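You operate a simulated robot arm through the tools that you are given. There is no shell and no other tool. Be economical: measure what you need, move in short steps, check, and stop when the job is done.

You are at the controls of a simulated robot arm. One attempt, no reset.

JOB
Take the grey cloth and put it in the silver tray on the top of the white bench.

Only the result counts: the job must be done as asked and must still hold three seconds after the hand-in. Knocking over, shifting, dropping, spilling or breaking anything else fails it. Flat cloth is picked up by pressing the open fingertips on it (5 to 10 N) and closing them slowly along it; thin cloth reads only 2 to 8 mm in the jaws.

ROBOT AND FRAMES
A 6-joint arm with a two-finger parallel gripper, fixed in place. Base frame: the origin is at the foot of the arm, x ahead of it, y to its left, z up; the work surface is at about z = 0.88. Lengths are in m, angles in degrees, forces in N, time in s.
With the tool pointing down near the work surface it reaches from about 0.24 to 0.64 m from the base axis. Its first joint turns from -66.0 to 66.0 degrees. Payload 2.7 kg.
Tool frame: the origin (TCP) lies between the finger pads and is the grasp point; the fingertips stand 0.023 m ahead of it; z points along the fingers, y is the line along which they close. Largest opening 0.094 m; finger width 0.038, thickness 0.01; the body of the gripper, 0.054 by 0.096 m, starts 0.039 m behind the TCP.
Orientation is told as [roll, pitch, yaw] about the base's x, y, z axes, in that order, counted from this pose: with the fingers straight down and closing along the base's y, the tool's x points along the base's -x, its y along +y and its z along -z.

CONTROLS
- The arm moves only by the tool step_arm. Its argument "moves" is a list of rows, each an object of numbers (a shift or turn left out is 0, a gripper value left out holds the last): "x", "y", "z": the shift along the tool's x, y, z in m; "wx", "wy", "wz": the turn, a rotation vector about the tool's x, y, z in degrees; "claw": the closure in counts, from 0 (fully open) to 255 (shut). In form: [{"x": .., "y": .., "z": .., "wx": .., "wy": .., "wz": .., "claw": ..}, ...]. A call has 1 to 10 rows; each row shifts and turns the commanded pose from where the row before left it, along the tool's axes as they then stand. A row lasts 0.2 s, in which the tool goes at most 0.05 m and 8.6 degrees; a call with a longer step from one row to the next is refused whole, and so is a gripper value outside its range. A pose out of reach is approached as far as the arm can. The call stops where the force on the tool passes 40 N (or 10 N more than at its start, if that is more) or the arm is blocked; 0.2 s more then pass. The fingers move at their own pace (about 0.045 m/s each) and stop on an object; they squeeze with about 23 N. The grip force told is the motor's: it shows also when the fingers shut on nothing. Time passes only in rows, and 0.2 s behind the last, so rows that do not move let the fingers close. It gives the time, the measured TCP pose, the force on the tool (base axes), the opening and the grip force at its end, in the units of the frame above (readings bear some noise).
- Cameras (640 x 400 px; columns grow to the right, rows downward): "scene" is fixed at [0.0573, -0.4171, 1.4267]; the picture's right is [0.94, -0.33, 0.00], its down [-0.16, -0.45, -0.88] and it looks along [0.29, 0.83, -0.48] (base axes); focal length 373 px, centre (320, 200). "wrist" rides on the gripper at [0.086, 0.016, -0.074] in the tool frame; the picture's right is [-0.18, 0.98, 0.00], its down [-0.58, -0.11, -0.81] and it looks along [-0.79, -0.15, 0.59] (tool axes); focal length 243 px, centre (320, 200). There is no depth. A picture from a camera that has moved, and an enlarged one, comes with that camera's place and axes in the base frame and with its lens. The place of the scene camera against the robot may be out by one fixed shift of up to 0.018 m in any direction.
- grab_frame(camera): a new picture of that camera. It takes no simulated time.
- inspect(camera, box): a new picture of the part [left, top, right, bottom] of that camera's present view, enlarged. It takes no simulated time.
- job_done(): hands the job in; it is judged then, once.

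Go step by step. Nothing tells you positions but the pictures and the camera data: compare them with the known pose of the tool, close in by small moves and look again before you grip or let go. The budget is 90 turns and 46 pictures, counting those below and the enlarged ones. Unless the task says otherwise, let go and move clear before handing in, and close with one line.

The tools are called after ">>>" as name(argument=value, ...) on one line, values as JSON. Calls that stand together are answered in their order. step_arm: Moves the arm, as the interface text tells. Its arguments: {"type":"object","properties":{"moves":{"type":"array","items":{"type":"object","properties":{"x":{"type":"number"},"y":{"type":"number"},"z":{"type":"number"},"wx":{"type":"number"},"wy":{"type":"number"},"wz":{"type":"number"},"claw":{"type":"number"}}}}},"required":["moves"]} The other tools are called the same way: grab_frame (camera) takes a picture; inspect (camera, box) takes an enlarged picture of a part of a camera's view; job_done () hands the job in.

At the start:

```text
time: 0.0
eef_pos: [0.3154, 0.2018, 1.1721]
orientation: [0.1, 0.0, 0.0]
wrist_force: [-0.8, 0.6, 0.2]
width: 0.094
finger_force: 0.0
```

scene: 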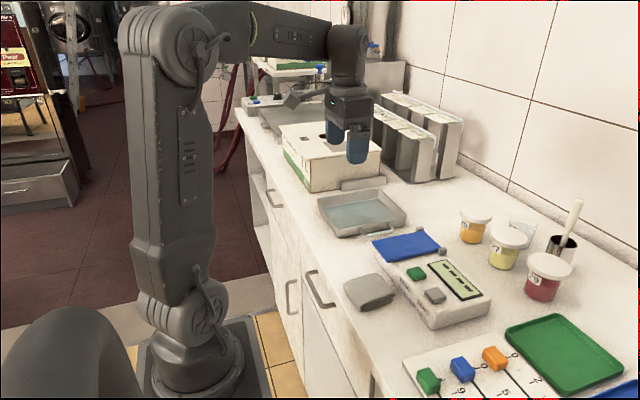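
wrist: 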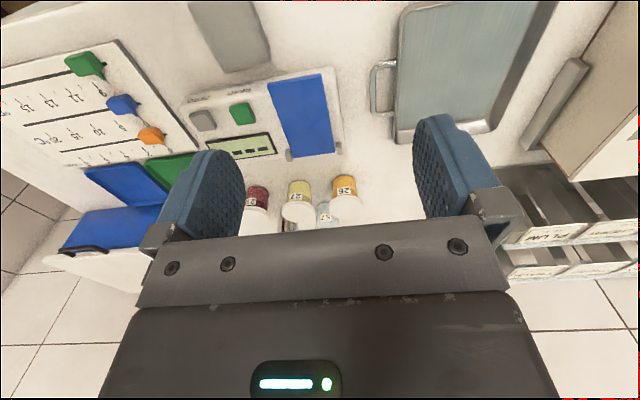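

I see a grey folded object near (370,290) in the scene picture, probably the cloth, and the silver tray at (362,212). I'll enlarge both.

>>> inspect(camera="scene", box=[300, 170, 500, 330])

>>> inspect(camera="wrist", box=[160, 0, 560, 180])

```text
2.50 times, centred on (400, 250) of scene
camera zoom: at [0.0573, -0.4171, 1.4267], right [0.94, -0.33, 0.0], down [-0.16, -0.45, -0.88], along [0.29, 0.83, -0.48], focal length 933 px, centre (120, 75)
```

zoom: 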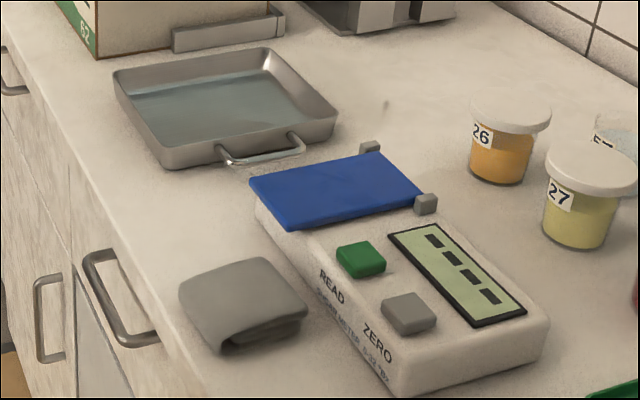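

```text
1.60 times, centred on (360, 90) of wrist
camera zoom: at [0.2297, 0.2185, 1.2476], right [0.18, 0.98, 0.0], down [0.58, -0.11, 0.81], along [0.79, -0.15, -0.59], focal length 388 px, centre (256, 376)
```

zoom: 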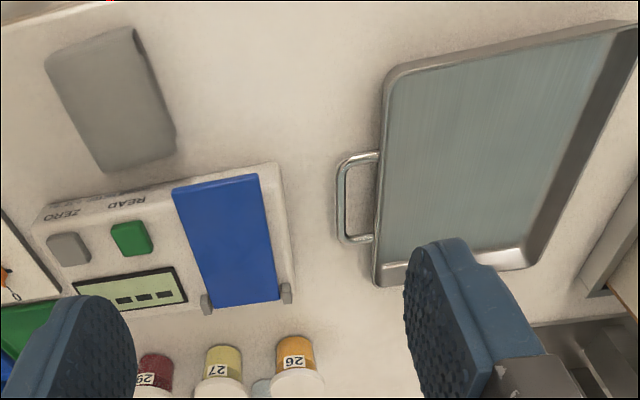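

The cloth is at about (0.328, 0.09), roughly 0.08 by 0.07 m, and the tray centre is near (0.44, 0.37). I'll go above the cloth and look again.

>>> step_arm(moves=[{"x": -0.004, "y": -0.037}, {"x": -0.004, "y": -0.037}, {"x": -0.004, "y": -0.037}, {"z": 0.045}, {"z": 0.045}, {"z": 0.045}, {"z": 0.03}])

>>> grab_frame(camera="wrist")

>>> inspect(camera="scene", box=[300, 200, 460, 320])

```text
time: 1.6
eef_pos: [0.325, 0.0918, 1.0078]
orientation: [0.1, -0.1, -0.1]
wrist_force: [0.0, -0.2, 1.0]
width: 0.0941
finger_force: 0.0
```

```text
41 pictures are left
camera wrist: at [0.2404, 0.1073, 1.0826], right [0.18, 0.98, 0.0], down [0.58, -0.11, 0.81], along [0.79, -0.15, -0.59], focal length 243 px, centre (320, 200)
```

wrist: 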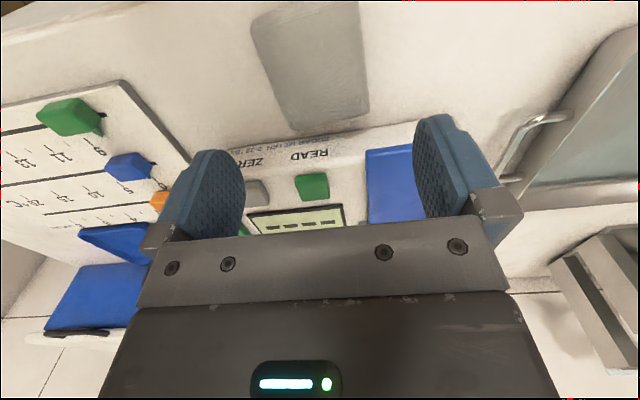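

```text
3.33 times, centred on (380, 260) of scene
camera zoom: at [0.0573, -0.4171, 1.4267], right [0.94, -0.33, 0.0], down [-0.16, -0.45, -0.88], along [0.29, 0.83, -0.48], focal length 1244 px, centre (120, 0)
```

zoom: 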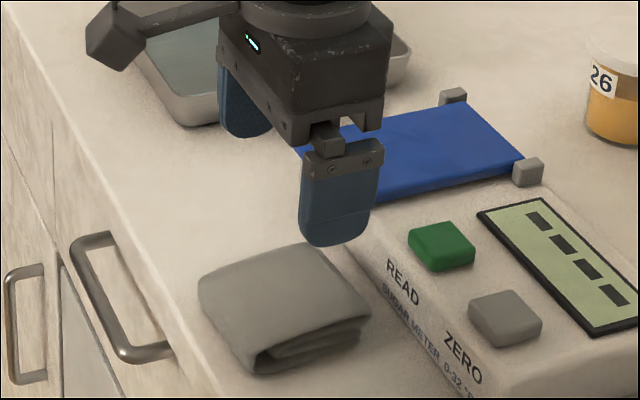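

The cloth measures x 0.288–0.372 and y 0.053–0.125 again, a thick folded stack that fits inside the open jaws. I'll centre over it and go down astride it.

>>> step_arm(moves=[{"x": -0.005, "y": -0.003, "z": 0.03}, {"z": 0.03}, {"z": 0.02}, {"z": 0.01}, {}])

>>> grab_frame(camera="wrist")

>>> inspect(camera="scene", box=[300, 200, 460, 320])

```text
time: 2.8
eef_pos: [0.3315, 0.0896, 0.9162]
orientation: [0.1, -0.1, 0.0]
wrist_force: [-0.7, 0.3, -0.1]
width: 0.0941
finger_force: 0.1
```

```text
39 pictures are left
camera wrist: at [0.2467, 0.105, 0.9912], right [0.18, 0.98, 0.0], down [0.58, -0.11, 0.81], along [0.79, -0.15, -0.59], focal length 243 px, centre (320, 200)
```

wrist: 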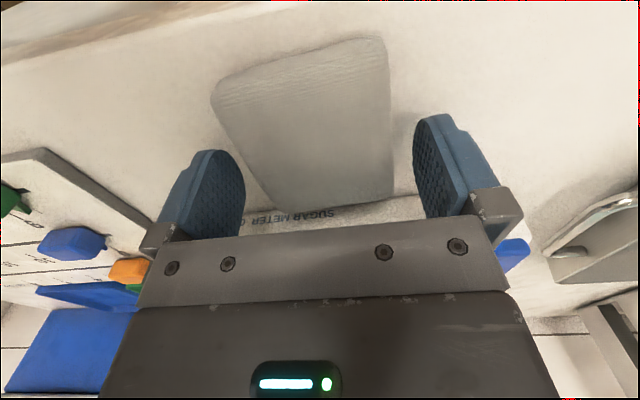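

```text
3.33 times, centred on (380, 260) of scene
camera zoom: at [0.0573, -0.4171, 1.4267], right [0.94, -0.33, 0.0], down [-0.16, -0.45, -0.88], along [0.29, 0.83, -0.48], focal length 1244 px, centre (120, 0)
```

zoom: 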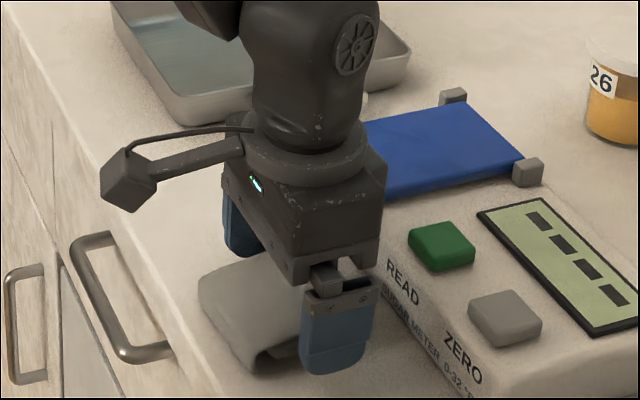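

The fingers stand clear on both sides of the cloth, with about 1 cm left to the table. I'll lower in small steps to a light contact.

>>> step_arm(moves=[{"z": 0.004}, {"z": 0.004}, {"z": 0.002}, {}])

```text
time: 3.8
eef_pos: [0.3321, 0.0896, 0.9063]
orientation: [0.1, 0.0, -0.1]
wrist_force: [0.1, -0.3, 0.3]
width: 0.0939
finger_force: 0.0
```

>>> step_arm(moves=[{"z": 0.002, "claw": 20}, {"claw": 40}, {"claw": 60}, {"claw": 80}, {"claw": 100}, {}])

>>> inspect(camera="scene", box=[300, 200, 460, 320])

>>> grab_frame(camera="wrist")

```text
time: 5.2
eef_pos: [0.3319, 0.0893, 0.9054]
orientation: [0.0, 0.0, 0.0]
wrist_force: [0.8, -0.2, 0.0]
width: 0.0713
finger_force: 23.5
```

```text
3.33 times, centred on (380, 260) of scene
camera zoom: at [0.0573, -0.4171, 1.4267], right [0.94, -0.33, 0.0], down [-0.16, -0.45, -0.88], along [0.29, 0.83, -0.48], focal length 1244 px, centre (120, 0)
```

zoom: 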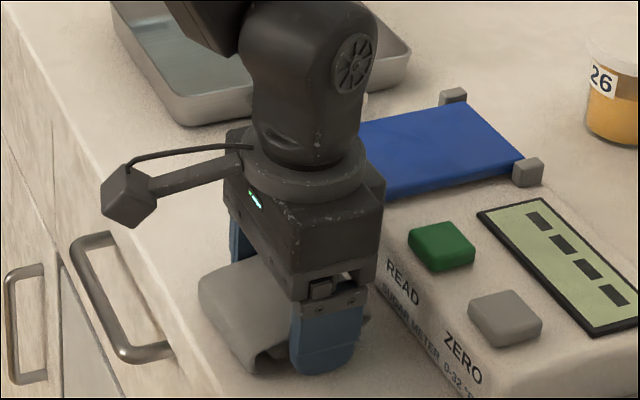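

```text
36 pictures are left
camera wrist: at [0.247, 0.1051, 0.9799], right [0.18, 0.98, 0.0], down [0.58, -0.11, 0.81], along [0.79, -0.15, -0.59], focal length 243 px, centre (320, 200)
```

wrist: 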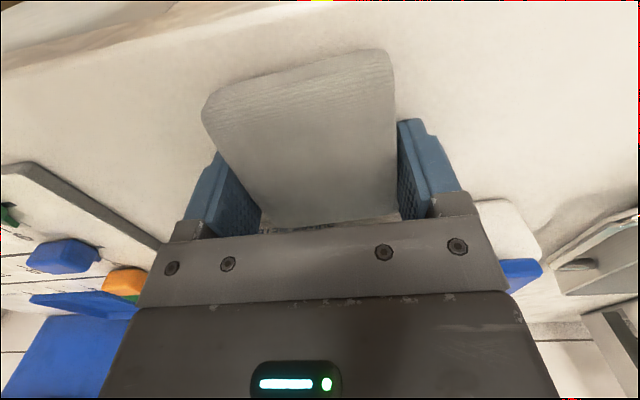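

The jaws stopped on the folded cloth at 71 mm with full grip, so it behaves as a firm bundle. I'll command more closure to keep the squeeze and lift a little as a test.

>>> step_arm(moves=[{"claw": 160}, {"claw": 200}, {}, {"z": -0.01}, {"z": -0.02}, {"z": -0.03}, {}])

>>> inspect(camera="scene", box=[300, 200, 460, 320])

```text
time: 6.8
eef_pos: [0.3311, 0.089, 0.9642]
orientation: [0.1, 0.1, 0.0]
wrist_force: [-0.1, -0.3, -0.5]
width: 0.0711
finger_force: 23.2
```

```text
3.33 times, centred on (380, 260) of scene
camera zoom: at [0.0573, -0.4171, 1.4267], right [0.94, -0.33, 0.0], down [-0.16, -0.45, -0.88], along [0.29, 0.83, -0.48], focal length 1244 px, centre (120, 0)
```

zoom: 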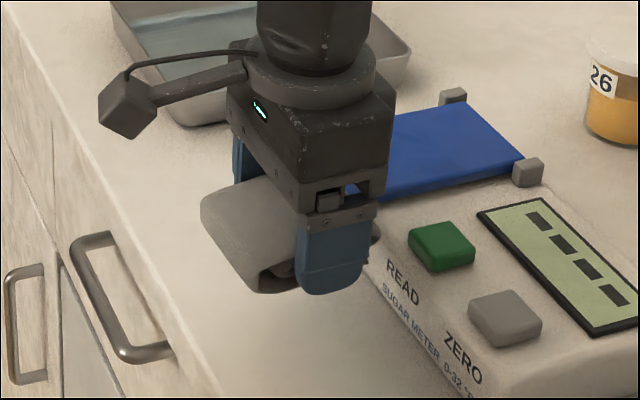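

The cloth is firmly held and off the bench. I'll raise it to clear the instrument and carry it over the tray centre.

>>> step_arm(moves=[{"z": -0.04}, {"z": -0.04}, {"z": -0.03}, {"x": -0.005, "y": 0.04}, {"x": -0.018, "y": 0.04}, {"x": -0.02, "y": 0.04}, {"x": -0.02, "y": 0.04}, {"x": -0.02, "y": 0.04}, {"x": -0.02, "y": 0.04}, {"x": -0.006, "y": 0.04}])

>>> grab_frame(camera="wrist")

>>> inspect(camera="scene", box=[270, 100, 470, 260])

```text
time: 9.0
eef_pos: [0.4398, 0.3694, 1.0764]
orientation: [0.0, 0.0, 0.0]
wrist_force: [-0.6, -0.2, 0.2]
width: 0.0704
finger_force: 22.9
```

```text
34 pictures are left
camera wrist: at [0.3555, 0.3856, 1.151], right [0.18, 0.98, 0.0], down [0.58, -0.11, 0.81], along [0.79, -0.15, -0.59], focal length 243 px, centre (320, 200)
```

wrist: 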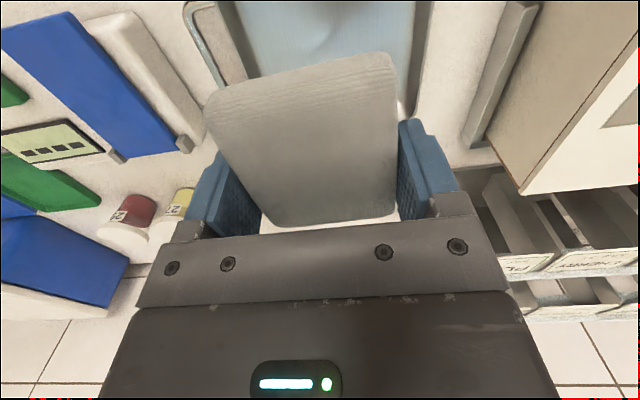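

```text
2.50 times, centred on (370, 180) of scene
camera zoom: at [0.0572, -0.4172, 1.4267], right [0.94, -0.33, 0.0], down [-0.16, -0.45, -0.88], along [0.29, 0.83, -0.48], focal length 933 px, centre (195, 250)
```

zoom: 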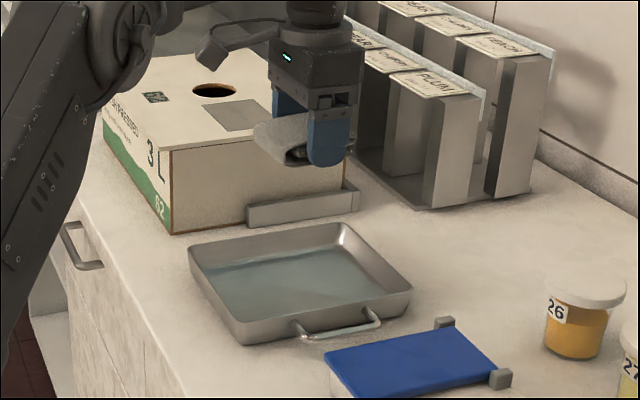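

The tray centre works out to about (0.442, 0.374), and the cloth is right above it. I'll come down to just above the tray and check.

>>> step_arm(moves=[{"x": -0.002, "y": 0.004, "z": 0.03}, {"z": 0.04}, {"z": 0.03}, {"z": 0.02}, {}])

>>> grab_frame(camera="wrist")

>>> inspect(camera="scene", box=[290, 140, 450, 260])

```text
time: 10.2
eef_pos: [0.444, 0.3729, 0.9536]
orientation: [0.1, 0.0, 0.0]
wrist_force: [0.6, 0.0, 0.2]
width: 0.0701
finger_force: 23.2
```

```text
32 pictures are left
camera wrist: at [0.3581, 0.3887, 1.0301], right [0.18, 0.98, 0.0], down [0.58, -0.11, 0.81], along [0.79, -0.15, -0.59], focal length 243 px, centre (320, 200)
```

wrist: 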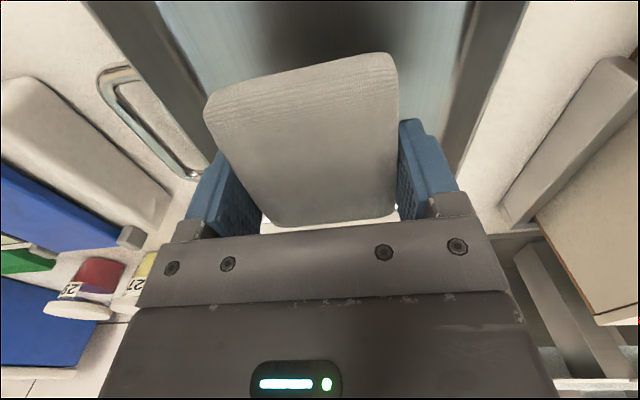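

```text
3.33 times, centred on (370, 200) of scene
camera zoom: at [0.0573, -0.4171, 1.4267], right [0.94, -0.33, 0.0], down [-0.16, -0.45, -0.88], along [0.29, 0.83, -0.48], focal length 1244 px, centre (153, 200)
```

zoom: 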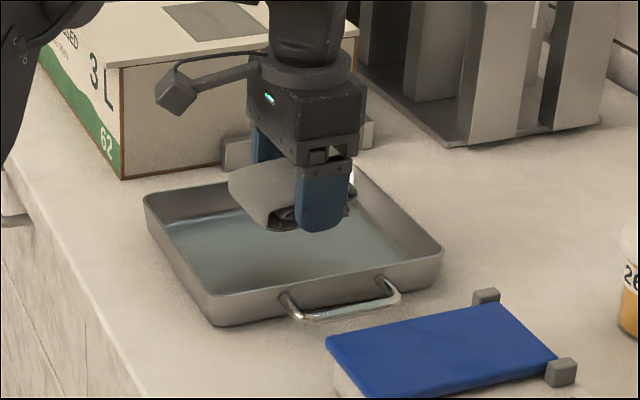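

The cloth is within the tray walls. I'll shift 5 mm toward the tray's middle and lower gently to the floor.

>>> step_arm(moves=[{"y": 0.005, "z": 0.015}, {"z": 0.015}, {"z": 0.005}, {"z": 0.003}, {}])

>>> inspect(camera="scene", box=[290, 140, 450, 260])

```text
time: 11.4
eef_pos: [0.4432, 0.3776, 0.9177]
orientation: [0.1, 0.1, 0.1]
wrist_force: [-0.4, -1.0, -0.4]
width: 0.07
finger_force: 23.1
```

```text
3.33 times, centred on (370, 200) of scene
camera zoom: at [0.0573, -0.4171, 1.4267], right [0.94, -0.33, 0.0], down [-0.16, -0.45, -0.88], along [0.29, 0.83, -0.48], focal length 1244 px, centre (153, 200)
```

zoom: 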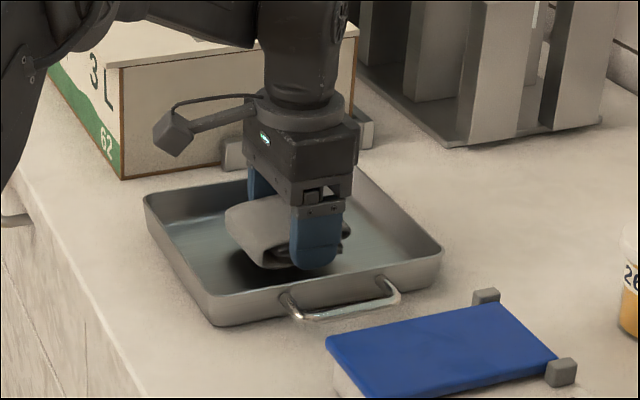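

>>> step_arm(moves=[{"z": 0.002}, {"z": 0.002}, {"z": 0.001}, {}])

```text
time: 12.4
eef_pos: [0.4434, 0.3786, 0.9143]
orientation: [0.1, 0.1, 0.1]
wrist_force: [-0.6, 0.3, -0.9]
width: 0.0694
finger_force: 23.1
```

>>> step_arm(moves=[{"z": 0.002}, {"z": 0.001}, {"z": 0.001}, {}])

```text
time: 13.4
eef_pos: [0.4425, 0.3788, 0.9095]
orientation: [0.0, 0.0, 0.0]
wrist_force: [-0.6, -0.3, -0.7]
width: 0.0692
finger_force: 22.7
```

There's no contact yet, so I'll go a few millimetres further.

>>> step_arm(moves=[{"z": 0.001}, {"z": 0.001}, {}])

```text
time: 14.2
eef_pos: [0.4447, 0.3785, 0.9076]
orientation: [0.0, -0.1, 0.0]
wrist_force: [-3.9, -3.2, 14.3]
width: 0.0691
finger_force: 23.2
```

Contact with the tray floor shows about 14 N. I'll ease up a millimetre and open part way.

>>> step_arm(moves=[{"z": -0.0015}, {"claw": 50}, {"claw": 30}, {}, {}])

>>> grab_frame(camera="wrist")

```text
time: 15.4
eef_pos: [0.4434, 0.378, 0.9085]
orientation: [0.1, 0.0, 0.1]
wrist_force: [-0.8, -0.5, 0.9]
width: 0.0832
finger_force: 0.0
```

```text
29 pictures are left
camera wrist: at [0.3583, 0.3936, 0.9842], right [0.18, 0.98, 0.0], down [0.58, -0.11, 0.81], along [0.79, -0.15, -0.59], focal length 243 px, centre (320, 200)
```

wrist: 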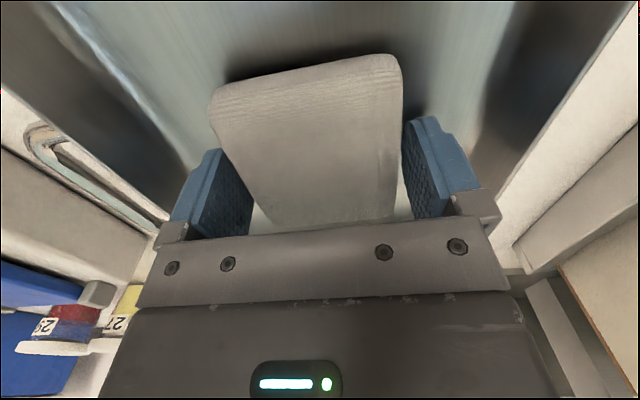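

The fingers are free of the cloth, which lies in the tray. I'll rise straight up and check.

>>> step_arm(moves=[{"z": -0.01}, {"z": -0.02}, {"z": -0.04}, {"z": -0.045}, {"z": -0.045}, {"z": -0.03}, {}])

>>> grab_frame(camera="scene")

>>> grab_frame(camera="wrist")

```text
time: 17.0
eef_pos: [0.4419, 0.3785, 1.1027]
orientation: [0.0, -0.1, 0.0]
wrist_force: [0.1, 0.7, -0.4]
width: 0.0831
finger_force: 0.2
```

```text
28 pictures are left
```

scene: 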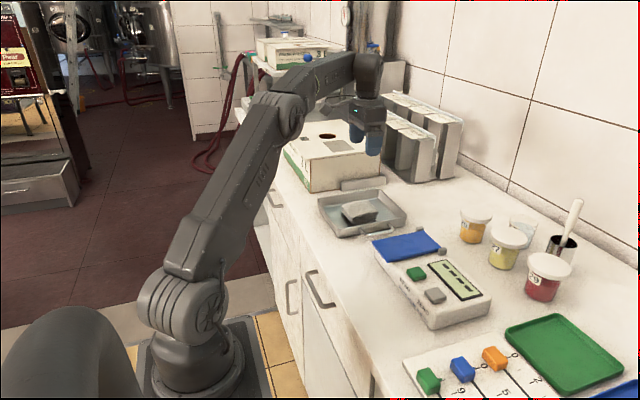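

```text
27 pictures are left
camera wrist: at [0.3558, 0.3937, 1.1773], right [0.18, 0.98, 0.0], down [0.58, -0.11, 0.81], along [0.79, -0.15, -0.59], focal length 243 px, centre (320, 200)
```

wrist: 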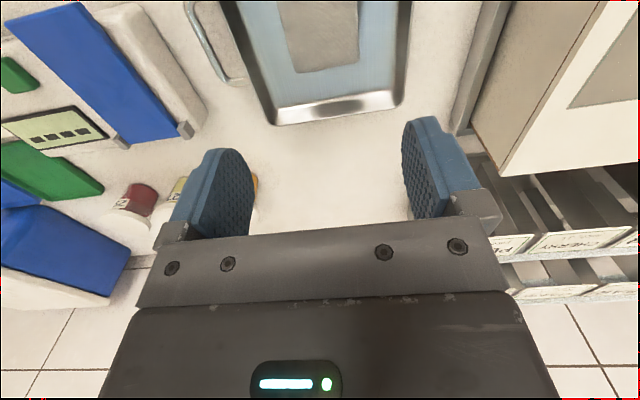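

The cloth lies flat in the middle of the silver tray, nothing else has moved, and the gripper is clear. I'm handing in.

>>> job_done()

```text
The job is handed in.
```

The grey cloth is in the silver tray on the white bench, the gripper is clear, and the job is handed in.
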